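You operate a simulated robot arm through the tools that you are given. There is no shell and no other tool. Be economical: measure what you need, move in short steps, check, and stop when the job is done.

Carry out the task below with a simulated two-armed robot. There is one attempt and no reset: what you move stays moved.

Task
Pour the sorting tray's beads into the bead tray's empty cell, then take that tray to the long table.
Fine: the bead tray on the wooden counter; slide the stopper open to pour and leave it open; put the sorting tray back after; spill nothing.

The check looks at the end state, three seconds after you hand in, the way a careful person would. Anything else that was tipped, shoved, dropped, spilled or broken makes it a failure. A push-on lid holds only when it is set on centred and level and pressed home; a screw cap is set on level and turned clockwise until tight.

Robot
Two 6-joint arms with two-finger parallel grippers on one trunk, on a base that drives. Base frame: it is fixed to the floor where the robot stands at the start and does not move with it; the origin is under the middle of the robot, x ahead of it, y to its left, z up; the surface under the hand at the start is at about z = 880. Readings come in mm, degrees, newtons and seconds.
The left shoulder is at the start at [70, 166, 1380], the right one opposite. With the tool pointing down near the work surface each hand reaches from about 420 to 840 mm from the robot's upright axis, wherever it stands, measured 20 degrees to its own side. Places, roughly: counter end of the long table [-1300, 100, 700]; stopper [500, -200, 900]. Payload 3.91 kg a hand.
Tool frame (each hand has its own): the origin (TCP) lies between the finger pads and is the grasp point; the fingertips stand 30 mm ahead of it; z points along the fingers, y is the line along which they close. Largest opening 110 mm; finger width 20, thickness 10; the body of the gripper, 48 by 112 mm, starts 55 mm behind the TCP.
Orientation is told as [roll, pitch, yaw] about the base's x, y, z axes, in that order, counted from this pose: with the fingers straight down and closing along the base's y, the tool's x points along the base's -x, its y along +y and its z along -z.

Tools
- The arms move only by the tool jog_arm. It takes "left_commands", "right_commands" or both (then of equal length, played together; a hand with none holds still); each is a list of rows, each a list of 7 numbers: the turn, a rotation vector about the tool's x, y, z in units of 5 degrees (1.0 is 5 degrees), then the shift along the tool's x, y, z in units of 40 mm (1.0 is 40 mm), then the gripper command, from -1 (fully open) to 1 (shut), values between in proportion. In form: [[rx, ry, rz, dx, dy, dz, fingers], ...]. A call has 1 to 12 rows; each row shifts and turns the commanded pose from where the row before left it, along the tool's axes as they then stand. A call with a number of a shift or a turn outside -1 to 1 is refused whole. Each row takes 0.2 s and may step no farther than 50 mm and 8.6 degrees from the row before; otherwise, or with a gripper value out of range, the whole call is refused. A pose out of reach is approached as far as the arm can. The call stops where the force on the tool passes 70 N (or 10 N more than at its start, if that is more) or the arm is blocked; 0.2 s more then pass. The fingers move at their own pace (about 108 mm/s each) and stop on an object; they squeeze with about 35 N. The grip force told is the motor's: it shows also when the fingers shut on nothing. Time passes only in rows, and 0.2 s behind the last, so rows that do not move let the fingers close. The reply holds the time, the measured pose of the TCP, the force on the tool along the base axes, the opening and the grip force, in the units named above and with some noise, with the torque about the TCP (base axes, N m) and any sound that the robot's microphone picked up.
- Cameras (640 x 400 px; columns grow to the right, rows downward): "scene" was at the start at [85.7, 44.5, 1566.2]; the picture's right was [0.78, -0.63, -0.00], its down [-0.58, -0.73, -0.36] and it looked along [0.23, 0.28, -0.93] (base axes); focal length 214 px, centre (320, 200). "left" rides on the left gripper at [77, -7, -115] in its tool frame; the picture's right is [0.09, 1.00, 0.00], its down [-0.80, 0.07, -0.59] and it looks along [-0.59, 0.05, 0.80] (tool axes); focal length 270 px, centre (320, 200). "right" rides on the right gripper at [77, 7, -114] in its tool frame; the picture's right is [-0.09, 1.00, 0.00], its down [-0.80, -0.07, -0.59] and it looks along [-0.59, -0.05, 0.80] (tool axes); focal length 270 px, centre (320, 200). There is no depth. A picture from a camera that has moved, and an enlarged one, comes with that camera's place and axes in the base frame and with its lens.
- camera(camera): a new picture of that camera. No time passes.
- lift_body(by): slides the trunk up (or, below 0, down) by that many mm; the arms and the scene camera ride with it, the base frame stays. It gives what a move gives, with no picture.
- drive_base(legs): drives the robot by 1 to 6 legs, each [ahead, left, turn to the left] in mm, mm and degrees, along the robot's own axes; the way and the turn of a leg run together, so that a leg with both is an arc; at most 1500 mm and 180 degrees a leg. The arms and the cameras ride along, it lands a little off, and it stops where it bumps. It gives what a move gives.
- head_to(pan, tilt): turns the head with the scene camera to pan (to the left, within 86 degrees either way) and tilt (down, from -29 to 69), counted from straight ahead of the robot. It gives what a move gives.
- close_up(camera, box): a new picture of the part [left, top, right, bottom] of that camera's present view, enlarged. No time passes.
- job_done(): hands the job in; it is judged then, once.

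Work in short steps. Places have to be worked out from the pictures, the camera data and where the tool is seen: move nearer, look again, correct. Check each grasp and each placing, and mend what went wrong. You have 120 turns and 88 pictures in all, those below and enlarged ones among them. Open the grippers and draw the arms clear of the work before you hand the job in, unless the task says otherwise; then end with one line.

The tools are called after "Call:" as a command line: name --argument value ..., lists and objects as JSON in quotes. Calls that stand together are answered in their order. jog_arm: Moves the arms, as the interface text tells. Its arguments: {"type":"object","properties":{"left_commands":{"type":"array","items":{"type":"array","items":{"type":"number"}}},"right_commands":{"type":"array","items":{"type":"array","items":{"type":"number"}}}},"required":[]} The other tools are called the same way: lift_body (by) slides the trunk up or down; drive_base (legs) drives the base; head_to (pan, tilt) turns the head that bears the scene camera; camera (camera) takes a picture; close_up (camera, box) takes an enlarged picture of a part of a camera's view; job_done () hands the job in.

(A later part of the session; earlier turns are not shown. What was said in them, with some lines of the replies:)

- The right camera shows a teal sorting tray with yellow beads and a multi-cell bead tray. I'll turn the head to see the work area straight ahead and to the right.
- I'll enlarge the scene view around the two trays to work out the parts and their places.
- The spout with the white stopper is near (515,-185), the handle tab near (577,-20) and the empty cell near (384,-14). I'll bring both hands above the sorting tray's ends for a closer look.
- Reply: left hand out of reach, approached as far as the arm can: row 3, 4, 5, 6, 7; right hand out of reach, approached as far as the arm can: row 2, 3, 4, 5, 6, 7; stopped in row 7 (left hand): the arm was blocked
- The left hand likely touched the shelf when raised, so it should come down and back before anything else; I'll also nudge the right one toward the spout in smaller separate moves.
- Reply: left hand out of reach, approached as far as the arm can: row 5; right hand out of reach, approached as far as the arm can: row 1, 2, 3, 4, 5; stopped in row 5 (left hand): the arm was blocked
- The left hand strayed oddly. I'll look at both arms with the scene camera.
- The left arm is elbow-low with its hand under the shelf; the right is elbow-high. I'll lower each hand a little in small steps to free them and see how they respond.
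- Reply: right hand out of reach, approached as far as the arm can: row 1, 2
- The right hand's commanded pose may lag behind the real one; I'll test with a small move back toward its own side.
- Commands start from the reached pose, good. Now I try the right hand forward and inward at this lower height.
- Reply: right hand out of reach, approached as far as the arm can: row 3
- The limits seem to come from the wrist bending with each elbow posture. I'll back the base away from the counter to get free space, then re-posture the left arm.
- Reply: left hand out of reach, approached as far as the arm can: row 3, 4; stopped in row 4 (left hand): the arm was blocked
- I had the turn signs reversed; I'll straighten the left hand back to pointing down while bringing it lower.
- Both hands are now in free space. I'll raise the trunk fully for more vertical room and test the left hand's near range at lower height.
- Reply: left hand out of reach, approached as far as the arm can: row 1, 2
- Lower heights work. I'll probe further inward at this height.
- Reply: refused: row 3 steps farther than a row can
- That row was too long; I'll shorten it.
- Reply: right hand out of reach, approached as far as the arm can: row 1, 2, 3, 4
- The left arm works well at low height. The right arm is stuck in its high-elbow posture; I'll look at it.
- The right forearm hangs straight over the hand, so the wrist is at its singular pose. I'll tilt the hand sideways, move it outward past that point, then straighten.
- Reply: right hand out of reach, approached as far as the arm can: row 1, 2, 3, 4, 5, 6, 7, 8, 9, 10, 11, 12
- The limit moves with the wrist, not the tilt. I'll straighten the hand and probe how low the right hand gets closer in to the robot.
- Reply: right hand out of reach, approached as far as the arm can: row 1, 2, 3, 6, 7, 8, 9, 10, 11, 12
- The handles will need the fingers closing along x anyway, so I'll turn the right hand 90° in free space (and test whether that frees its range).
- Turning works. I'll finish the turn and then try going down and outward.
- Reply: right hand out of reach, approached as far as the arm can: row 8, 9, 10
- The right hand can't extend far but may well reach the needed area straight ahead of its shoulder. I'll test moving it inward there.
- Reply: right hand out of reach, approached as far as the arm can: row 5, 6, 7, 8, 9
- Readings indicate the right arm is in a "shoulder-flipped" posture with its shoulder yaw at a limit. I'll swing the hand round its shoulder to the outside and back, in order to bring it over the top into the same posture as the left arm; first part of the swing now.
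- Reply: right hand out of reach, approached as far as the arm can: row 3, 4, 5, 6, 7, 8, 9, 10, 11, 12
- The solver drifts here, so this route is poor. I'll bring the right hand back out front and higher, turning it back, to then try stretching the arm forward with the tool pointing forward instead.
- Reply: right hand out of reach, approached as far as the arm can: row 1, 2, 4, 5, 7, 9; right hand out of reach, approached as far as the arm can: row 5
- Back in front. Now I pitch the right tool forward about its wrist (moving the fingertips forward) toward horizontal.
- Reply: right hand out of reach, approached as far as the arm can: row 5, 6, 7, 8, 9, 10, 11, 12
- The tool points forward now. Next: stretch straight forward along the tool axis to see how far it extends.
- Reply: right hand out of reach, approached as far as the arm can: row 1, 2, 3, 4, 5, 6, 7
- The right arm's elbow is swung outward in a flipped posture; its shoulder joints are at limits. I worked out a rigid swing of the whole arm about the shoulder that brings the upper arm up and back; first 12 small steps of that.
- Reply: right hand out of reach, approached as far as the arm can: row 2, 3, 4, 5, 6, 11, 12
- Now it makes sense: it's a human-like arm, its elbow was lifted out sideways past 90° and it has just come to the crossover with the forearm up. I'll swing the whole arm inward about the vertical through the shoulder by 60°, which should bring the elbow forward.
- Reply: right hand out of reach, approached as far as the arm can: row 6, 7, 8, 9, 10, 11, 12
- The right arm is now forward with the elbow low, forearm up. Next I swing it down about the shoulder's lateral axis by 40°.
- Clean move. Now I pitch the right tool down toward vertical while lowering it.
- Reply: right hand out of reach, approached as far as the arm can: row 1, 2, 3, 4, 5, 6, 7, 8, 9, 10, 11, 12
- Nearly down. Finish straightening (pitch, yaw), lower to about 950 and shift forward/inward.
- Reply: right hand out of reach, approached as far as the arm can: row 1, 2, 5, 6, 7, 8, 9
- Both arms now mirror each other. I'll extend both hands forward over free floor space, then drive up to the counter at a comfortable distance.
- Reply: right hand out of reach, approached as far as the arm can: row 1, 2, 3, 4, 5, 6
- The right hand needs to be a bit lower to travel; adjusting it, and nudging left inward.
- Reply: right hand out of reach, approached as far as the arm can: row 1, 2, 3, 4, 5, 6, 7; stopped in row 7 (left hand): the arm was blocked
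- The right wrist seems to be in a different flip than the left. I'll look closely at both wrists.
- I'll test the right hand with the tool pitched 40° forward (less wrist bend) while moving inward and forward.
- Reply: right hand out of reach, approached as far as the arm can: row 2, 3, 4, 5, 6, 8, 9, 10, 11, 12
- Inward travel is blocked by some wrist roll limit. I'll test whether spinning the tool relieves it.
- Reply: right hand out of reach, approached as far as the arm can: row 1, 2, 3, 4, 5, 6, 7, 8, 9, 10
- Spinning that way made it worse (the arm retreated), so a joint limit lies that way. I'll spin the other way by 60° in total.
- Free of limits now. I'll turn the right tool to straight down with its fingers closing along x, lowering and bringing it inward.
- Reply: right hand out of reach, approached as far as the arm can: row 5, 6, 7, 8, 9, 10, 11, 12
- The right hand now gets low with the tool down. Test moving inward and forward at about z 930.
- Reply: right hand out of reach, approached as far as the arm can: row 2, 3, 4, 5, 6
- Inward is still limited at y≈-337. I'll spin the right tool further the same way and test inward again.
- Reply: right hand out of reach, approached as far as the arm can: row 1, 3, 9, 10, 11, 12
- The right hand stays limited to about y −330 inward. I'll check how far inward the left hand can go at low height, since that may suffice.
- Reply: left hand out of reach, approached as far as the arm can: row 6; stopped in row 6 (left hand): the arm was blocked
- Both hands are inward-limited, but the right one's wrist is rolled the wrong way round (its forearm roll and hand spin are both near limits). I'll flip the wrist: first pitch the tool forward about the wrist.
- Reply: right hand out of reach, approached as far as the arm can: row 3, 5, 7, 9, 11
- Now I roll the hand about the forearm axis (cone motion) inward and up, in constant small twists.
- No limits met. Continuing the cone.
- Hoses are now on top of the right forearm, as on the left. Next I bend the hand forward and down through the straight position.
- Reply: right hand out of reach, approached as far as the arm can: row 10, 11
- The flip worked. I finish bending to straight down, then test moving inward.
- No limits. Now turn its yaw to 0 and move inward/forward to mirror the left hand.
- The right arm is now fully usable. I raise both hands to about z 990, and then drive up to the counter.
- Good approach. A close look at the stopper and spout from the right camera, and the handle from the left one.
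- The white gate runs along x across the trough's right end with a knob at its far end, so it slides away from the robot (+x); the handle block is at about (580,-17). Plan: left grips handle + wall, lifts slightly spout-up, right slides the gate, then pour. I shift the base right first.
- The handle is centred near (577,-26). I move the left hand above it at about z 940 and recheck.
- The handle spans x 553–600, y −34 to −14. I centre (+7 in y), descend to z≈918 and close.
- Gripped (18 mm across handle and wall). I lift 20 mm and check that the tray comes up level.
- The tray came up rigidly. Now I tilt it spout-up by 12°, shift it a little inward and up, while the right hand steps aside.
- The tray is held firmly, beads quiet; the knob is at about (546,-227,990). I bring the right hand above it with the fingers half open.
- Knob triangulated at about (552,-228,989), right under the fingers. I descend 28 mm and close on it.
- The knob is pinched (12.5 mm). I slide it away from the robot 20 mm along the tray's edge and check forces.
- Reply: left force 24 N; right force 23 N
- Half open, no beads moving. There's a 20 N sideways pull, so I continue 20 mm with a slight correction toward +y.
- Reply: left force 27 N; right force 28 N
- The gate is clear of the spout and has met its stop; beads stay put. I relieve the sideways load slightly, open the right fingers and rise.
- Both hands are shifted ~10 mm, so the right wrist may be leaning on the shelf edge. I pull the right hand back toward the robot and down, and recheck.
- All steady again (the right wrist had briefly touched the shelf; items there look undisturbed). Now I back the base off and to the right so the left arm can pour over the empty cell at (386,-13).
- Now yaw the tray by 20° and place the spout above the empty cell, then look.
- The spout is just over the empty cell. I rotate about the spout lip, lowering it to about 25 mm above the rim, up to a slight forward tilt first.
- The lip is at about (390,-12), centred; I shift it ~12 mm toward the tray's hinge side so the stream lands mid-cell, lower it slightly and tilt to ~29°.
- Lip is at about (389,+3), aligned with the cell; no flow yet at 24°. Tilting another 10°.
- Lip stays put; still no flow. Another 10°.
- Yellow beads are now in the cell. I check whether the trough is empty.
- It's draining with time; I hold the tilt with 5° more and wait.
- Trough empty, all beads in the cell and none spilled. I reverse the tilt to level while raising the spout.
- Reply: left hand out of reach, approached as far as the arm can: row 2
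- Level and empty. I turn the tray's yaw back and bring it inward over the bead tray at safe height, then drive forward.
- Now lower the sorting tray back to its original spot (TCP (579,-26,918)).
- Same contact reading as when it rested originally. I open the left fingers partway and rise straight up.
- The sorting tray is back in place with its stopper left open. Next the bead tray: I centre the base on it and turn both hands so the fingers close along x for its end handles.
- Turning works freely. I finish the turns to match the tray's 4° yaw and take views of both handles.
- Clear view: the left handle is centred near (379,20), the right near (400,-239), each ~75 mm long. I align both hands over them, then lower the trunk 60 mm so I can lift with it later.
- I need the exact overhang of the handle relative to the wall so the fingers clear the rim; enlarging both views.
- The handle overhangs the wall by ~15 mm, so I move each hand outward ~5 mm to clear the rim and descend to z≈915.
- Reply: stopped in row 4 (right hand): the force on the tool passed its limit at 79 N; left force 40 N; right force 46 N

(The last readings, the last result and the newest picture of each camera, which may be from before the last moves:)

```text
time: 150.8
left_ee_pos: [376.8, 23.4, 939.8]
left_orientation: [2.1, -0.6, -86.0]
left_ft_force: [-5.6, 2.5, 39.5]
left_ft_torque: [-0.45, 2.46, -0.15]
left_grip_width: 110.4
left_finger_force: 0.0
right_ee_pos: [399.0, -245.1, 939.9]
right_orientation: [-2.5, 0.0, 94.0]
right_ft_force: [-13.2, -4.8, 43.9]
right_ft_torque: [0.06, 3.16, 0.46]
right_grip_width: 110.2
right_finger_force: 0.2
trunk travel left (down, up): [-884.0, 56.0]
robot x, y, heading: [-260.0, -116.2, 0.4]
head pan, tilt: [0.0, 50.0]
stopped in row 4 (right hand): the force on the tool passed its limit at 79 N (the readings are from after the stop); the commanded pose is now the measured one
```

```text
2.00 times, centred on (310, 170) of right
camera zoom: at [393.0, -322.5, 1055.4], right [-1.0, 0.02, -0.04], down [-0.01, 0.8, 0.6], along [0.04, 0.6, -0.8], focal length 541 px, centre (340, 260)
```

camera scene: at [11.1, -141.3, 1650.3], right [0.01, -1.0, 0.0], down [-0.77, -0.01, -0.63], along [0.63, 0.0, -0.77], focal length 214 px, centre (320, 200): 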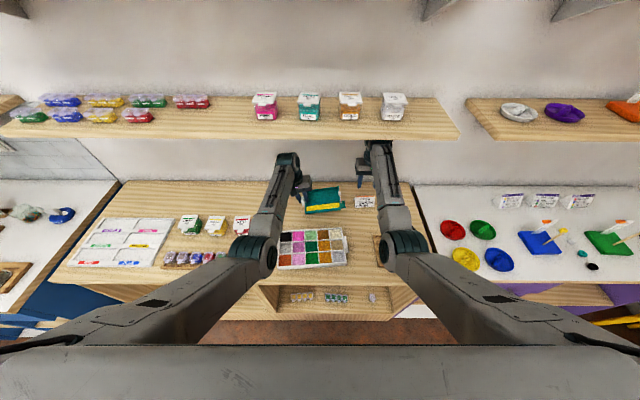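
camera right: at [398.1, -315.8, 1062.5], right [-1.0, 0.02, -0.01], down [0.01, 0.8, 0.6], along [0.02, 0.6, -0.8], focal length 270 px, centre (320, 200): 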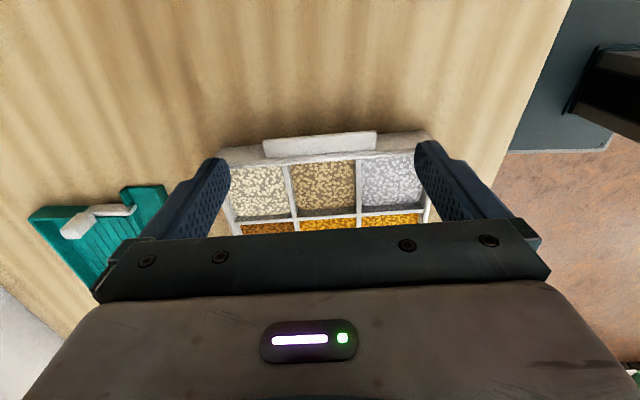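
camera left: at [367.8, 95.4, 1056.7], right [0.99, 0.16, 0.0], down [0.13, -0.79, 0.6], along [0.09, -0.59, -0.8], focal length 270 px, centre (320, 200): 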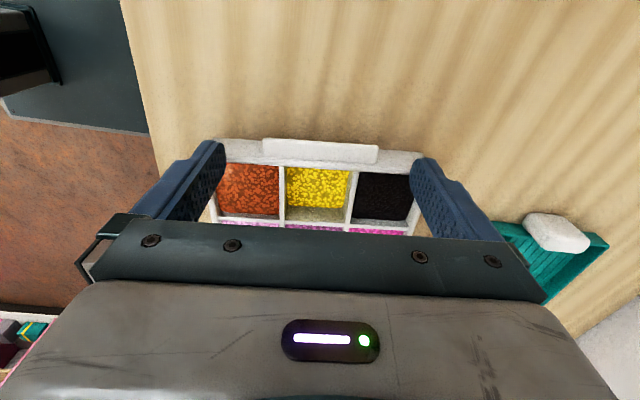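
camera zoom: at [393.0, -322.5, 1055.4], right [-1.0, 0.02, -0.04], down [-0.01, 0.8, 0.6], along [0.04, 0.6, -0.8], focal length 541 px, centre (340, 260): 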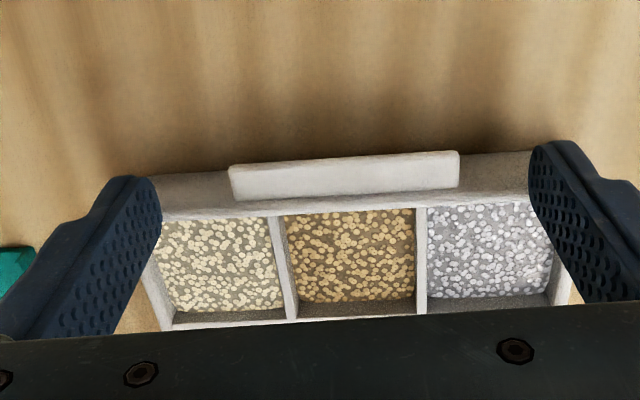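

Both hands touched the rim (so the rim is at z≈910, higher than assumed, and the true wall lies ~7 mm further out). I back up 16 mm, level the hands, and move each ~8 mm outward.

Call:
jog_arm --left_commands '[[0, 0, 0, 0, 0, -0.2, -1], [0, -0.42, 0, 0, 0, -0.2, -1], [0, 0, 0, 0.18, 0.06, 0, -1], [0, 0, 0, 0, 0, 0, -1]]' --right_commands '[[0, 0, 0, 0, 0, -0.2, -1], [0, -0.5, 0, 0, 0, -0.2, -1], [0, 0, 0, 0.2, -0.04, 0, -1], [0, 0, 0, 0, 0, 0, -1]]'

Call:
close_up --camera "left" --box '[150, 100, 470, 240]'

Call:
close_up --camera "right" --box '[150, 100, 470, 240]'

```text
time: 151.8
left_ee_pos: [386.3, 30.0, 942.9]
left_orientation: [1.3, -2.4, -86.1]
left_ft_force: [-0.4, -0.4, 0.5]
left_ft_torque: [-0.02, -0.02, 0.01]
left_grip_width: 110.1
left_finger_force: 0.0
right_ee_pos: [408.4, -252.9, 942.5]
right_orientation: [-1.6, -2.4, 94.0]
right_ft_force: [-0.7, 0.5, 0.9]
right_ft_torque: [-0.01, -0.03, 0.0]
right_grip_width: 109.9
right_finger_force: 0.0
trunk travel left (down, up): [-884.0, 56.0]
robot x, y, heading: [-259.1, -114.8, 0.2]
head pan, tilt: [0.0, 50.0]
```

```text
2.00 times, centred on (310, 170) of left
camera zoom: at [371.5, 111.5, 1053.7], right [0.99, 0.16, 0.02], down [0.11, -0.77, 0.63], along [0.11, -0.62, -0.78], focal length 541 px, centre (340, 260)
```

zoom: 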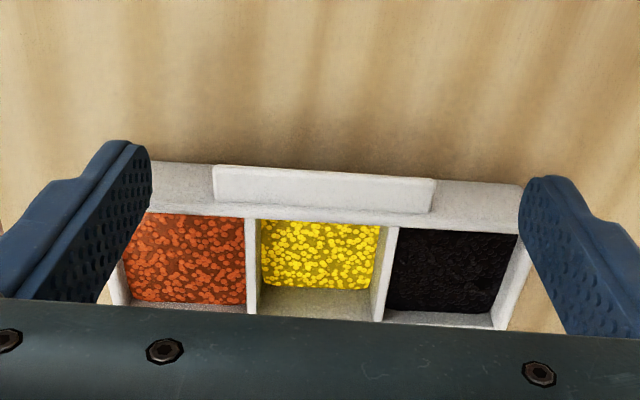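

```text
2.00 times, centred on (310, 170) of right
camera zoom: at [404.4, -335.0, 1054.7], right [-1.0, 0.02, -0.02], down [0.0, 0.78, 0.63], along [0.03, 0.63, -0.78], focal length 541 px, centre (340, 260)
```

zoom: 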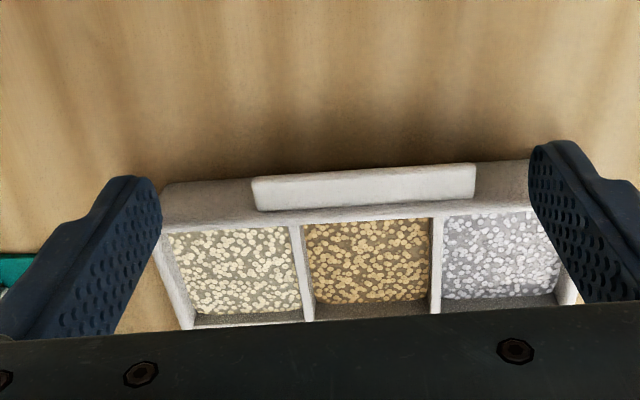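

Now the fingers should clear the rim (rim outer ≈17; handle 16–30). I level the hands, centre them in x, and descend gently.

Call:
jog_arm --left_commands '[[0.48, -0.26, 0, 0, -0.09, 0, -1], [0, 0, 0, 0, 0, 0, -1], [0, 0, 0, 0, 0, 0.18, -1], [0, 0, 0, 0, 0, 0.18, -1], [0, 0, 0, 0, 0, 0, -1]]' --right_commands '[[-0.48, -0.32, 0, -0.03, 0.16, 0, -1], [0, 0, 0, 0, 0, 0, -1], [0, 0, 0, 0, 0, 0.18, -1], [0, 0, 0, 0, 0, 0.18, -1], [0, 0, 0, 0, 0, 0, -1]]'

```text
time: 153.0
left_ee_pos: [382.7, 30.8, 929.3]
left_orientation: [-1.2, -3.6, -86.1]
left_ft_force: [-0.7, 0.2, -0.6]
left_ft_torque: [-0.01, -0.01, 0.0]
left_grip_width: 110.2
left_finger_force: 0.0
right_ee_pos: [403.0, -250.3, 928.3]
right_orientation: [0.8, -4.2, 94.1]
right_ft_force: [0.2, -0.2, 0.6]
right_ft_torque: [0.03, 0.03, 0.01]
right_grip_width: 110.1
right_finger_force: 0.1
trunk travel left (down, up): [-884.0, 56.0]
robot x, y, heading: [-260.1, -115.8, 0.4]
head pan, tilt: [0.0, 50.0]
```

No contact, tips now below the rim. I correct the small residual tilts and descend the rest.

Call:
jog_arm --left_commands '[[-0.24, 0.72, 0, 0, 0, 0, -1], [0, 0, 0, 0, 0, 0.18, -1], [0, 0, 0, 0, 0, 0.15, -1], [0, 0, 0, 0, 0, 0, -1]]' --right_commands '[[0.16, 0.84, 0, 0.03, 0, 0, -1], [0, 0, 0, 0, 0, 0.18, -1], [0, 0, 0, 0, 0, 0.13, -1], [0, 0, 0, 0, 0, 0, -1]]'

Call:
close_up --camera "left" --box '[150, 100, 470, 240]'

Call:
close_up --camera "right" --box '[150, 100, 470, 240]'

```text
time: 154.0
left_ee_pos: [383.3, 29.7, 914.7]
left_orientation: [-0.1, -0.1, -86.3]
left_ft_force: [0.0, 0.0, -0.2]
left_ft_torque: [0.01, 0.05, 0.01]
left_grip_width: 110.2
left_finger_force: 0.0
right_ee_pos: [403.1, -252.9, 916.5]
right_orientation: [0.1, 0.1, 94.1]
right_ft_force: [0.2, -0.7, 0.0]
right_ft_torque: [0.01, -0.01, 0.06]
right_grip_width: 109.9
right_finger_force: 0.1
trunk travel left (down, up): [-884.0, 56.0]
robot x, y, heading: [-259.2, -116.4, 0.4]
head pan, tilt: [0.0, 50.0]
```

```text
2.00 times, centred on (310, 170) of left
camera zoom: at [371.2, 106.1, 1029.9], right [0.99, 0.15, 0.0], down [0.12, -0.79, 0.6], along [0.09, -0.59, -0.8], focal length 541 px, centre (340, 260)
```

zoom: 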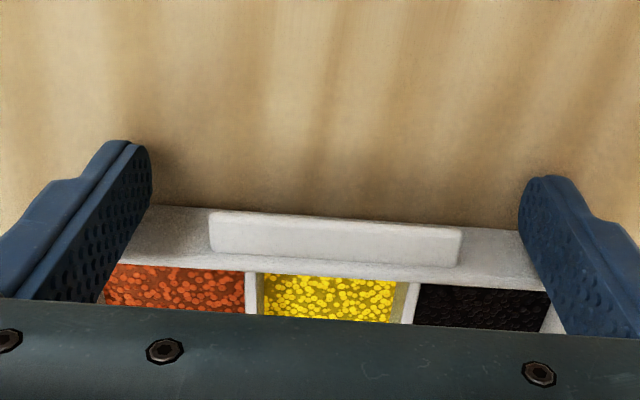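

```text
2.00 times, centred on (310, 170) of right
camera zoom: at [401.5, -329.1, 1031.4], right [-1.0, 0.02, 0.0], down [0.01, 0.8, 0.59], along [0.01, 0.59, -0.8], focal length 541 px, centre (340, 260)
```

zoom: 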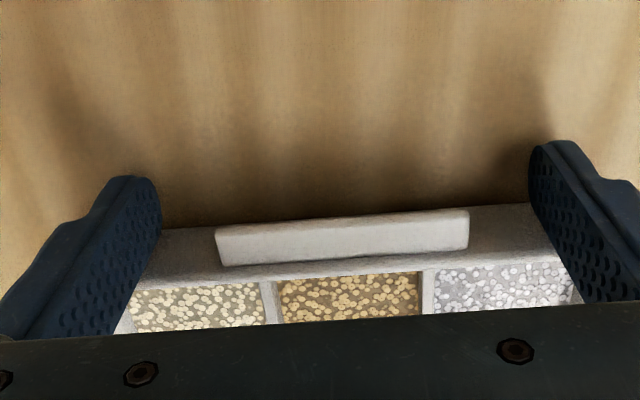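

Both grippers straddle the handles, centred. Closing both.

Call:
jog_arm --left_commands '[[0, 0, 0, 0, 0, 0, 1], [0, 0, 0, 0, 0, 0, 1], [0, 0, 0, 0, 0, 0, 1], [0, 0, 0, 0, 0, 0, 1]]' --right_commands '[[0, 0, 0, 0, 0, 0, 1], [0, 0, 0, 0, 0, 0, 1], [0, 0, 0, 0, 0, 0, 1], [0, 0, 0, 0, 0, 0, 1]]'

Call:
lift_body --by 12

Call:
close_up --camera "scene" --box '[240, 150, 400, 250]'

```text
time: 155.0
left_ee_pos: [382.5, 28.9, 915.6]
left_orientation: [0.0, 0.0, -86.2]
left_ft_force: [0.5, 0.9, -0.4]
left_ft_torque: [0.05, 0.28, 0.01]
left_grip_width: 71.9
left_finger_force: 35.1
right_ee_pos: [403.4, -252.3, 915.5]
right_orientation: [0.0, 0.1, 94.2]
right_ft_force: [-0.8, -0.8, 0.6]
right_ft_torque: [0.02, -0.21, -0.03]
right_grip_width: 71.7
right_finger_force: 35.1
trunk travel left (down, up): [-884.0, 56.0]
robot x, y, heading: [-261.6, -117.6, 0.4]
head pan, tilt: [0.0, 50.0]
```

```text
time: 155.6
left_ee_pos: [384.4, 30.4, 928.1]
left_orientation: [-0.1, -0.1, -86.1]
left_ft_force: [-1.0, 0.0, -4.2]
left_ft_torque: [0.02, 0.06, -0.01]
left_grip_width: 71.6
left_finger_force: 34.7
right_ee_pos: [402.6, -252.3, 927.2]
right_orientation: [0.0, 0.1, 94.1]
right_ft_force: [0.2, -0.8, -5.0]
right_ft_torque: [0.08, -0.07, -0.14]
right_grip_width: 71.9
right_finger_force: 35.4
trunk travel left (down, up): [-896.0, 44.0]
robot x, y, heading: [-258.3, -118.5, 0.3]
head pan, tilt: [0.0, 50.0]
```

```text
4.00 times, centred on (320, 200) of scene
camera zoom: at [-130.9, -114.4, 1609.1], right [0.01, -1.0, 0.0], down [-0.77, -0.01, -0.64], along [0.64, 0.0, -0.77], focal length 858 px, centre (320, 200)
```

zoom: 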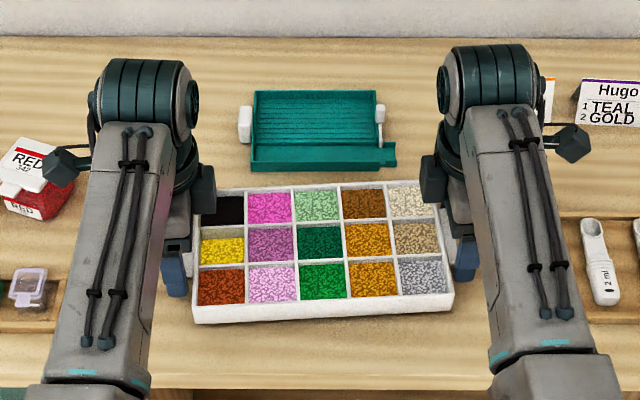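

Both hands share the load (≈4–5 N each) and the tray is level. I lift it further and back away from the counter, then look to the sides for the long table.

Call:
lift_body --by 40

Call:
drive_base --legs '[[-150, 0, 0], [-150, 0, 0]]'

Call:
head_to --pan 85 --tilt 20

Call:
camera --camera "scene"

```text
time: 156.4
left_ee_pos: [384.9, 30.0, 965.8]
left_orientation: [-0.1, 0.0, -86.1]
left_ft_force: [-1.1, 0.2, -4.7]
left_ft_torque: [0.09, -0.07, -0.12]
left_grip_width: 71.5
left_finger_force: 35.0
right_ee_pos: [403.9, -251.4, 965.9]
right_orientation: [0.2, 0.0, 94.1]
right_ft_force: [0.7, -0.5, -2.3]
right_ft_torque: [0.07, 0.03, -0.12]
right_grip_width: 71.9
right_finger_force: 35.1
trunk travel left (down, up): [-936.0, 4.0]
robot x, y, heading: [-263.0, -114.9, 0.5]
head pan, tilt: [0.0, 50.0]
```

```text
time: 158.8
left_ee_pos: [84.3, 27.5, 966.0]
left_orientation: [-0.2, 0.0, -86.0]
left_ft_force: [-0.9, 1.4, -5.7]
left_ft_torque: [0.12, 0.06, 0.02]
left_grip_width: 71.8
left_finger_force: 35.5
right_ee_pos: [105.7, -254.3, 965.8]
right_orientation: [0.2, 0.0, 94.2]
right_ft_force: [0.8, -1.4, -3.9]
right_ft_torque: [0.05, -0.04, -0.05]
right_grip_width: 71.9
right_finger_force: 35.1
trunk travel left (down, up): [-936.0, 4.0]
robot x, y, heading: [-562.1, -117.3, 0.5]
head pan, tilt: [0.0, 50.0]
```

```text
time: 160.3
left_ee_pos: [83.4, 29.2, 967.5]
left_orientation: [-0.1, -0.2, -85.9]
left_ft_force: [-0.2, -0.8, -4.1]
left_ft_torque: [0.1, -0.06, 0.0]
left_grip_width: 71.9
left_finger_force: 35.4
right_ee_pos: [103.5, -254.1, 966.9]
right_orientation: [0.0, 0.1, 94.2]
right_ft_force: [0.0, 1.2, -4.8]
right_ft_torque: [-0.25, 0.02, 0.01]
right_grip_width: 71.8
right_finger_force: 35.4
trunk travel left (down, up): [-936.0, 4.0]
robot x, y, heading: [-561.3, -118.6, 0.5]
head pan, tilt: [85.0, 20.0]
```

```text
19 pictures are left
camera scene: at [-500.1, -24.5, 1694.6], right [1.0, -0.08, 0.0], down [-0.03, -0.34, -0.94], along [0.07, 0.94, -0.34], focal length 214 px, centre (320, 200)
```

scene: 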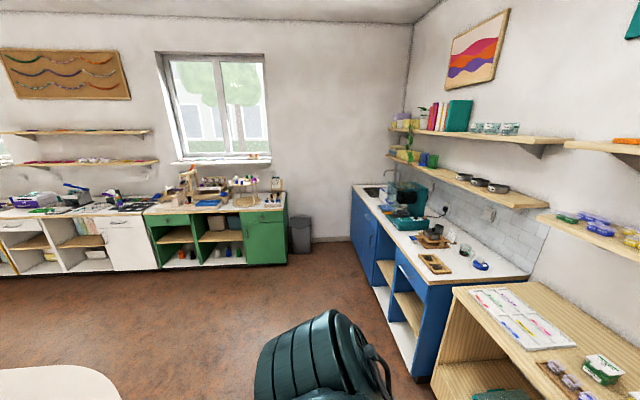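

There's free floor to the left; the table's white top appears at lower left, behind. I turn left 180° in two legs with the tray held up, then look.

Call:
drive_base --legs '[[0, 0, 45], [0, 0, 45]]'

Call:
head_to --pan 60 --tilt 40

Call:
camera --camera "scene"

```text
time: 164.8
left_ee_pos: [-704.6, 524.2, 967.6]
left_orientation: [-0.1, -0.2, 3.7]
left_ft_force: [-0.3, -0.6, -4.3]
left_ft_torque: [-0.03, 0.02, 0.08]
left_grip_width: 72.0
left_finger_force: 35.0
right_ee_pos: [-421.8, 544.4, 967.2]
right_orientation: [0.1, 0.0, -176.0]
right_ft_force: [-0.5, -1.0, -4.1]
right_ft_torque: [0.05, 0.0, 0.02]
right_grip_width: 71.6
right_finger_force: 35.1
trunk travel left (down, up): [-936.0, 4.0]
robot x, y, heading: [-558.2, -122.1, 90.3]
head pan, tilt: [85.0, 20.0]
```

```text
time: 165.7
left_ee_pos: [-704.2, 523.8, 966.3]
left_orientation: [0.0, -0.1, 3.7]
left_ft_force: [0.1, 0.2, -3.2]
left_ft_torque: [0.06, -0.07, 0.06]
left_grip_width: 71.4
left_finger_force: 34.7
right_ee_pos: [-422.0, 543.1, 967.6]
right_orientation: [0.2, 0.1, -176.0]
right_ft_force: [-0.4, -0.7, -5.2]
right_ft_torque: [-0.02, -0.13, -0.01]
right_grip_width: 71.9
right_finger_force: 35.1
trunk travel left (down, up): [-936.0, 4.0]
robot x, y, heading: [-558.3, -116.4, 90.2]
head pan, tilt: [60.0, 40.0]
```

```text
18 pictures are left
camera scene: at [-633.6, -23.7, 1663.2], right [0.5, 0.87, 0.0], down [0.56, -0.32, -0.77], along [-0.67, 0.38, -0.64], focal length 214 px, centre (320, 200)
```

scene: 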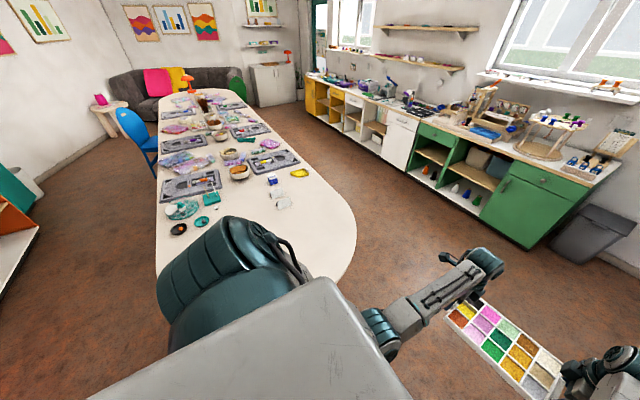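

The long table runs away from the counter with a rounded, free near end. I complete the turn to face it and look down.

Call:
drive_base --legs '[[0, 0, 45], [0, 0, 44.5]]'

Call:
head_to --pan 0 --tilt 45

Call:
camera --camera "scene"

```text
time: 170.3
left_ee_pos: [-1200.0, -270.4, 966.7]
left_orientation: [-0.1, -0.1, 94.4]
left_ft_force: [0.4, 0.6, -4.4]
left_ft_torque: [-0.06, -0.01, 0.06]
left_grip_width: 71.8
left_finger_force: 35.2
right_ee_pos: [-1223.4, 11.5, 966.7]
right_orientation: [0.2, 0.1, -85.4]
right_ft_force: [0.1, 0.0, -4.4]
right_ft_torque: [0.03, 0.04, 0.0]
right_grip_width: 71.7
right_finger_force: 35.0
trunk travel left (down, up): [-936.0, 4.0]
robot x, y, heading: [-559.1, -117.6, -179.0]
head pan, tilt: [60.0, 40.0]
```

```text
time: 171.6
left_ee_pos: [-1201.7, -270.4, 966.7]
left_orientation: [-0.2, -0.2, 94.4]
left_ft_force: [-0.1, 1.5, -4.6]
left_ft_torque: [-0.04, 0.05, 0.02]
left_grip_width: 71.9
left_finger_force: 34.9
right_ee_pos: [-1224.8, 11.4, 966.8]
right_orientation: [0.1, 0.1, -85.4]
right_ft_force: [0.4, -0.9, -4.5]
right_ft_torque: [0.21, -0.02, 0.03]
right_grip_width: 71.8
right_finger_force: 34.8
trunk travel left (down, up): [-936.0, 4.0]
robot x, y, heading: [-561.0, -120.8, -179.0]
head pan, tilt: [0.0, 45.0]
```

```text
17 pictures are left
camera scene: at [-692.7, -120.1, 1655.9], right [-0.02, 1.0, 0.0], down [0.71, 0.01, -0.71], along [-0.71, -0.01, -0.71], focal length 214 px, centre (320, 200)
```

scene: 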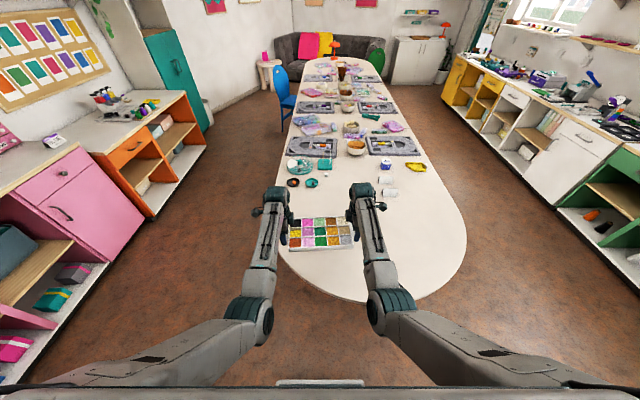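

The table's near tip is at about x −1036, y 130, and it's clear to x≈−1680. I move so the tray is over about (−1303, 125).

Call:
drive_base --legs '[[45, -125, 0], [45, -125, 0]]'

Call:
lift_body --by -190

Call:
camera --camera "scene"

```text
time: 173.8
left_ee_pos: [-1294.5, -27.5, 967.3]
left_orientation: [-0.1, -0.2, 94.3]
left_ft_force: [0.1, -0.3, -4.1]
left_ft_torque: [0.1, 0.06, -0.02]
left_grip_width: 71.7
left_finger_force: 35.0
right_ee_pos: [-1317.4, 254.9, 967.6]
right_orientation: [0.2, 0.1, -85.4]
right_ft_force: [-0.2, 0.0, -4.4]
right_ft_torque: [-0.01, -0.11, -0.05]
right_grip_width: 72.0
right_finger_force: 35.1
trunk travel left (down, up): [-936.0, 4.0]
robot x, y, heading: [-654.2, 127.5, -179.2]
head pan, tilt: [0.0, 45.0]
```

```text
time: 175.8
left_ee_pos: [-1294.8, -27.0, 777.6]
left_orientation: [-0.1, -0.1, 94.2]
left_ft_force: [0.4, 0.3, -4.1]
left_ft_torque: [-0.09, 0.0, 0.03]
left_grip_width: 71.6
left_finger_force: 35.0
right_ee_pos: [-1316.5, 255.5, 776.9]
right_orientation: [0.1, 0.1, -85.4]
right_ft_force: [0.2, -0.5, -5.0]
right_ft_torque: [0.21, -0.02, 0.04]
right_grip_width: 71.8
right_finger_force: 35.1
trunk travel left (down, up): [-746.0, 194.0]
robot x, y, heading: [-652.2, 124.2, -179.0]
head pan, tilt: [0.0, 45.0]
```

```text
16 pictures are left
camera scene: at [-785.7, 123.9, 1465.9], right [-0.01, 1.0, 0.0], down [0.71, 0.01, -0.71], along [-0.71, -0.01, -0.71], focal length 214 px, centre (320, 200)
```

scene: 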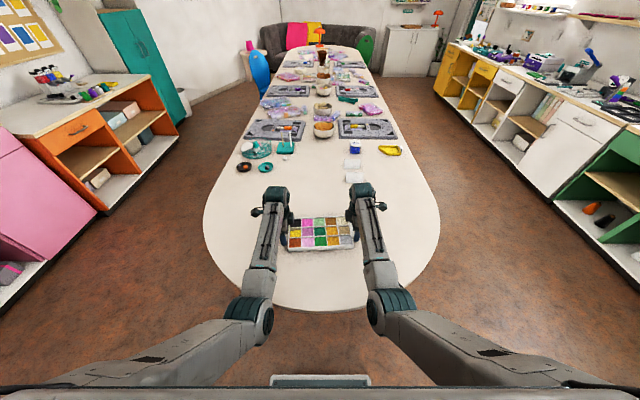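

The tray is over the clear end of the table, ~40 mm to go. Lowering gently.

Call:
lift_body --by -32

Call:
lift_body --by -5

```text
time: 176.5
left_ee_pos: [-1292.1, -26.7, 770.1]
left_orientation: [1.4, -0.1, 94.2]
left_ft_force: [17.1, -3.0, 21.4]
left_ft_torque: [0.19, -1.61, -0.01]
left_grip_width: 71.9
left_finger_force: 35.0
right_ee_pos: [-1315.4, 255.6, 770.0]
right_orientation: [-1.5, 0.1, -85.5]
right_ft_force: [16.3, 4.8, 21.9]
right_ft_torque: [0.07, -1.7, 0.14]
right_grip_width: 71.9
right_finger_force: 34.7
trunk travel left (down, up): [-721.0, 219.0]
robot x, y, heading: [-653.8, 124.9, -179.2]
head pan, tilt: [0.0, 45.0]
stopped: the force on the tool passed its limit at 78 N (the readings are from after the stop); the commanded pose is now the measured one
```

```text
time: 177.0
left_ee_pos: [-1293.0, -26.1, 771.7]
left_orientation: [2.2, -0.3, 94.4]
left_ft_force: [14.8, -3.9, 48.4]
left_ft_torque: [-0.39, -2.65, -0.35]
left_grip_width: 71.9
left_finger_force: 34.6
right_ee_pos: [-1315.8, 255.2, 770.4]
right_orientation: [-2.1, 0.0, -85.6]
right_ft_force: [10.8, 4.7, 48.0]
right_ft_torque: [-0.05, -3.33, 0.06]
right_grip_width: 71.9
right_finger_force: 34.9
trunk travel left (down, up): [-716.0, 224.0]
robot x, y, heading: [-655.2, 123.8, -179.2]
head pan, tilt: [0.0, 45.0]
```

Contact: the table top is ~735, and I'm now pressing ~48 N per hand. I raise the trunk a few mm to unload.

Call:
lift_body --by 5

Call:
close_up --camera "scene" --box '[240, 180, 400, 280]'

```text
time: 177.5
left_ee_pos: [-1292.3, -27.4, 771.2]
left_orientation: [1.7, -0.3, 94.5]
left_ft_force: [10.0, -2.3, 40.3]
left_ft_torque: [0.15, -2.04, -0.08]
left_grip_width: 71.8
left_finger_force: 34.9
right_ee_pos: [-1315.6, 256.3, 771.3]
right_orientation: [-1.8, 0.1, -85.5]
right_ft_force: [11.0, 2.9, 39.3]
right_ft_torque: [0.16, -2.41, -0.15]
right_grip_width: 71.9
right_finger_force: 35.1
trunk travel left (down, up): [-721.0, 219.0]
robot x, y, heading: [-654.9, 124.1, -179.3]
head pan, tilt: [0.0, 45.0]
```

```text
4.00 times, centred on (320, 230) of scene
camera zoom: at [-768.6, 124.3, 1442.8], right [-0.01, 1.0, 0.0], down [0.7, 0.01, -0.72], along [-0.72, -0.01, -0.7], focal length 858 px, centre (320, 80)
```

zoom: 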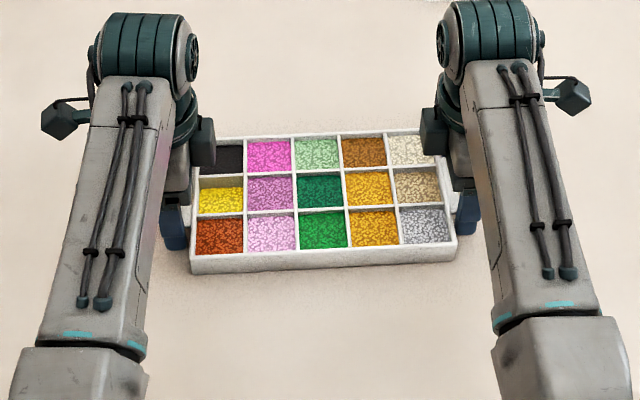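

Tray rests flat with everything in its cells. Raising the trunk 20 mm more to unload the hands.

Call:
lift_body --by 14

Call:
lift_body --by 6

```text
time: 178.2
left_ee_pos: [-1300.5, -28.7, 772.8]
left_orientation: [0.9, -0.2, 94.3]
left_ft_force: [0.3, 2.7, -4.3]
left_ft_torque: [-0.59, 0.51, -0.07]
left_grip_width: 71.7
left_finger_force: 34.8
right_ee_pos: [-1322.3, 254.5, 772.4]
right_orientation: [-0.8, 0.0, -85.6]
right_ft_force: [0.2, -2.5, -3.1]
right_ft_torque: [0.48, -0.47, -0.06]
right_grip_width: 71.9
right_finger_force: 35.3
trunk travel left (down, up): [-735.0, 205.0]
robot x, y, heading: [-655.0, 122.4, -179.3]
head pan, tilt: [0.0, 45.0]
```

```text
time: 178.7
left_ee_pos: [-1301.4, -26.7, 780.8]
left_orientation: [0.9, -0.2, 94.3]
left_ft_force: [-1.2, 1.8, -5.3]
left_ft_torque: [-0.48, 0.09, -0.05]
left_grip_width: 71.9
left_finger_force: 35.2
right_ee_pos: [-1323.3, 256.0, 781.1]
right_orientation: [-0.8, 0.1, -85.5]
right_ft_force: [1.2, -2.4, -3.9]
right_ft_torque: [0.23, -0.04, 0.4]
right_grip_width: 71.9
right_finger_force: 35.3
trunk travel left (down, up): [-741.0, 199.0]
robot x, y, heading: [-652.9, 124.8, -179.2]
head pan, tilt: [0.0, 45.0]
```

It's lifted a few mm again (full weight in the hands); contact is at about 771. Lower 10 mm gently.

Call:
lift_body --by -7

Call:
lift_body --by -3

```text
time: 179.3
left_ee_pos: [-1301.3, -27.1, 774.6]
left_orientation: [0.9, -0.3, 94.3]
left_ft_force: [-2.0, -0.1, -5.6]
left_ft_torque: [-0.39, -0.13, -0.07]
left_grip_width: 71.7
left_finger_force: 34.8
right_ee_pos: [-1324.0, 255.9, 774.5]
right_orientation: [-1.0, 0.0, -85.5]
right_ft_force: [1.1, -1.2, -2.6]
right_ft_torque: [0.0, 0.11, 0.61]
right_grip_width: 71.6
right_finger_force: 35.2
trunk travel left (down, up): [-734.0, 206.0]
robot x, y, heading: [-655.0, 120.4, -179.2]
head pan, tilt: [0.0, 45.0]
```

```text
time: 179.8
left_ee_pos: [-1302.0, -25.5, 771.4]
left_orientation: [0.9, -0.2, 94.2]
left_ft_force: [-2.9, 0.5, -5.6]
left_ft_torque: [-0.32, -0.16, 0.02]
left_grip_width: 71.7
left_finger_force: 34.9
right_ee_pos: [-1324.0, 256.1, 771.9]
right_orientation: [-0.9, 0.1, -85.5]
right_ft_force: [1.6, -2.4, -1.9]
right_ft_torque: [-0.17, 0.11, 0.57]
right_grip_width: 71.8
right_finger_force: 35.2
trunk travel left (down, up): [-731.0, 209.0]
robot x, y, heading: [-650.4, 127.6, -179.1]
head pan, tilt: [0.0, 45.0]
```

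Not yet touching. Another 3 mm at a time.

Call:
lift_body --by -2

Call:
lift_body --by -1.5

```text
time: 180.3
left_ee_pos: [-1302.1, -26.6, 771.8]
left_orientation: [1.0, -0.3, 94.3]
left_ft_force: [-0.9, 1.0, -4.1]
left_ft_torque: [-0.05, 0.33, 0.12]
left_grip_width: 71.6
left_finger_force: 34.9
right_ee_pos: [-1324.6, 256.0, 770.7]
right_orientation: [-1.0, 0.1, -85.6]
right_ft_force: [1.5, -0.1, 0.2]
right_ft_torque: [-0.05, 0.08, 0.42]
right_grip_width: 71.8
right_finger_force: 35.1
trunk travel left (down, up): [-729.0, 211.0]
robot x, y, heading: [-654.1, 125.4, -179.2]
head pan, tilt: [0.0, 45.0]
```

```text
time: 180.8
left_ee_pos: [-1301.6, -27.2, 771.8]
left_orientation: [1.2, -0.2, 94.3]
left_ft_force: [-5.0, 1.5, 2.7]
left_ft_torque: [0.07, -0.04, 0.23]
left_grip_width: 72.0
left_finger_force: 34.7
right_ee_pos: [-1324.1, 254.4, 771.3]
right_orientation: [-1.2, 0.0, -85.4]
right_ft_force: [-1.5, -0.9, 9.6]
right_ft_torque: [0.23, -0.65, 0.4]
right_grip_width: 71.8
right_finger_force: 35.6
trunk travel left (down, up): [-728.0, 212.0]
robot x, y, heading: [-654.8, 120.6, -179.4]
head pan, tilt: [0.0, 45.0]
```

The tray is resting on the table with light load. Opening both grippers.

Call:
jog_arm --left_commands '[[0, 0, 0, 0, 0, 0, -0.9], [0, 0, 0, 0, 0, 0, -0.9], [0, 0, 0, 0, 0, 0, -0.9]]' --right_commands '[[0, 0, 0, 0, 0, 0, -0.9], [0, 0, 0, 0, 0, 0, -0.9], [0, 0, 0, 0, 0, 0, -0.9]]'

Call:
lift_body --by 40

Call:
camera --camera "left"

```text
time: 181.6
left_ee_pos: [-1301.4, -27.4, 771.3]
left_orientation: [1.3, -0.2, 94.3]
left_ft_force: [-10.1, -2.7, 14.6]
left_ft_torque: [-0.03, -0.52, -0.04]
left_grip_width: 99.4
left_finger_force: 0.0
right_ee_pos: [-1323.2, 255.5, 771.4]
right_orientation: [-1.2, 0.1, -85.6]
right_ft_force: [-13.4, -0.3, 16.9]
right_ft_torque: [0.06, -0.51, 0.08]
right_grip_width: 97.7
right_finger_force: 0.2
trunk travel left (down, up): [-728.0, 212.0]
robot x, y, heading: [-651.3, 120.9, -179.3]
head pan, tilt: [0.0, 45.0]
```

```text
time: 182.4
left_ee_pos: [-1300.0, -28.0, 808.1]
left_orientation: [1.0, -0.2, 94.4]
left_ft_force: [1.4, -0.5, 0.1]
left_ft_torque: [-0.01, -0.04, -0.02]
left_grip_width: 104.3
left_finger_force: 0.1
right_ee_pos: [-1323.2, 255.5, 808.1]
right_orientation: [-0.9, 0.0, -85.5]
right_ft_force: [0.9, -0.7, -0.3]
right_ft_torque: [-0.04, 0.03, 0.06]
right_grip_width: 104.8
right_finger_force: 0.1
trunk travel left (down, up): [-768.0, 172.0]
robot x, y, heading: [-657.4, 124.1, -179.1]
head pan, tilt: [0.0, 45.0]
```

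```text
14 pictures are left
camera left: at [-1286.6, -103.8, 922.5], right [-0.99, -0.16, 0.02], down [-0.12, 0.79, 0.6], along [-0.11, 0.59, -0.8], focal length 270 px, centre (320, 200)
```

left: 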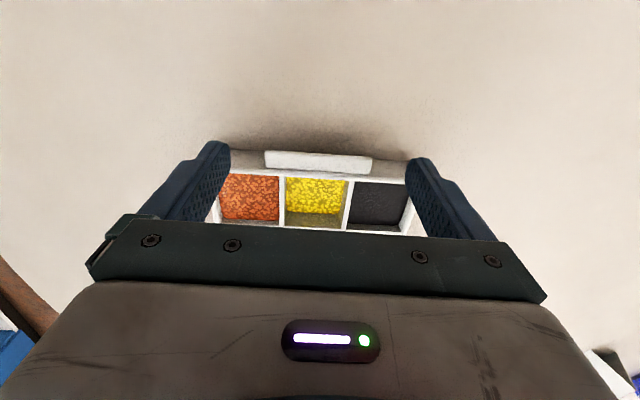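

The tray stays on the table. I raise the arms clear, back away and take a final check.

Call:
lift_body --by 110

Call:
drive_base --legs '[[-200, 0, 0]]'

Call:
close_up --camera "scene" --box '[220, 120, 420, 245]'

```text
time: 183.9
left_ee_pos: [-1301.1, -26.9, 919.6]
left_orientation: [1.0, -0.2, 94.5]
left_ft_force: [0.4, 0.4, -0.3]
left_ft_torque: [-0.03, 0.0, 0.01]
left_grip_width: 104.4
left_finger_force: 0.0
right_ee_pos: [-1324.3, 255.0, 919.6]
right_orientation: [-0.9, 0.0, -85.6]
right_ft_force: [1.2, -0.7, 0.4]
right_ft_torque: [0.0, 0.02, 0.0]
right_grip_width: 104.5
right_finger_force: 0.1
trunk travel left (down, up): [-878.0, 62.0]
robot x, y, heading: [-651.3, 127.3, -179.1]
head pan, tilt: [0.0, 45.0]
```

```text
time: 185.5
left_ee_pos: [-1101.7, -23.3, 918.6]
left_orientation: [0.8, -0.3, 94.3]
left_ft_force: [0.0, 0.2, -0.4]
left_ft_torque: [0.0, -0.03, -0.01]
left_grip_width: 104.5
left_finger_force: 0.0
right_ee_pos: [-1124.2, 259.7, 918.0]
right_orientation: [-1.0, 0.0, -85.5]
right_ft_force: [0.1, 0.7, 0.0]
right_ft_torque: [0.0, -0.02, 0.02]
right_grip_width: 104.4
right_finger_force: 0.1
trunk travel left (down, up): [-878.0, 62.0]
robot x, y, heading: [-450.4, 128.2, -179.1]
head pan, tilt: [0.0, 45.0]
```

```text
3.20 times, centred on (320, 182) of scene
camera zoom: at [-587.1, 127.0, 1597.4], right [-0.01, 1.0, 0.0], down [0.71, 0.01, -0.71], along [-0.71, -0.01, -0.71], focal length 686 px, centre (320, 256)
```

zoom: 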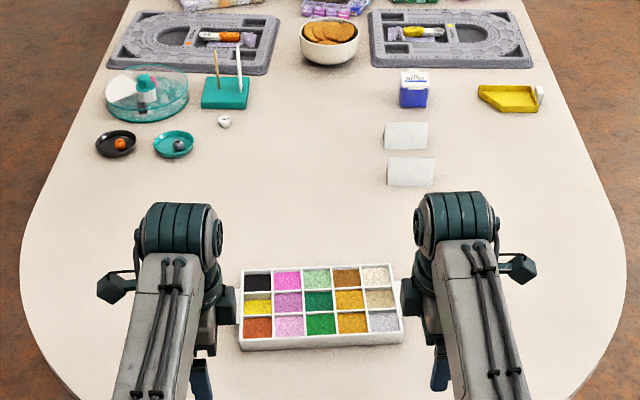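

The bead tray sits flat on the long table with every cell intact, the hands are open and clear, and nothing else was disturbed in the views taken. Handing in.

Call:
job_done

```text
The job is handed in.
```

I poured the sorting tray's beads into the bead tray's empty cell with no spill in view. The sorting tray is back in its place with the stopper open, and the bead tray is on the counter end of the long table; while opening the stopper, the right wrist seems to have brushed the shelf edge, but the jars there looked unmoved.
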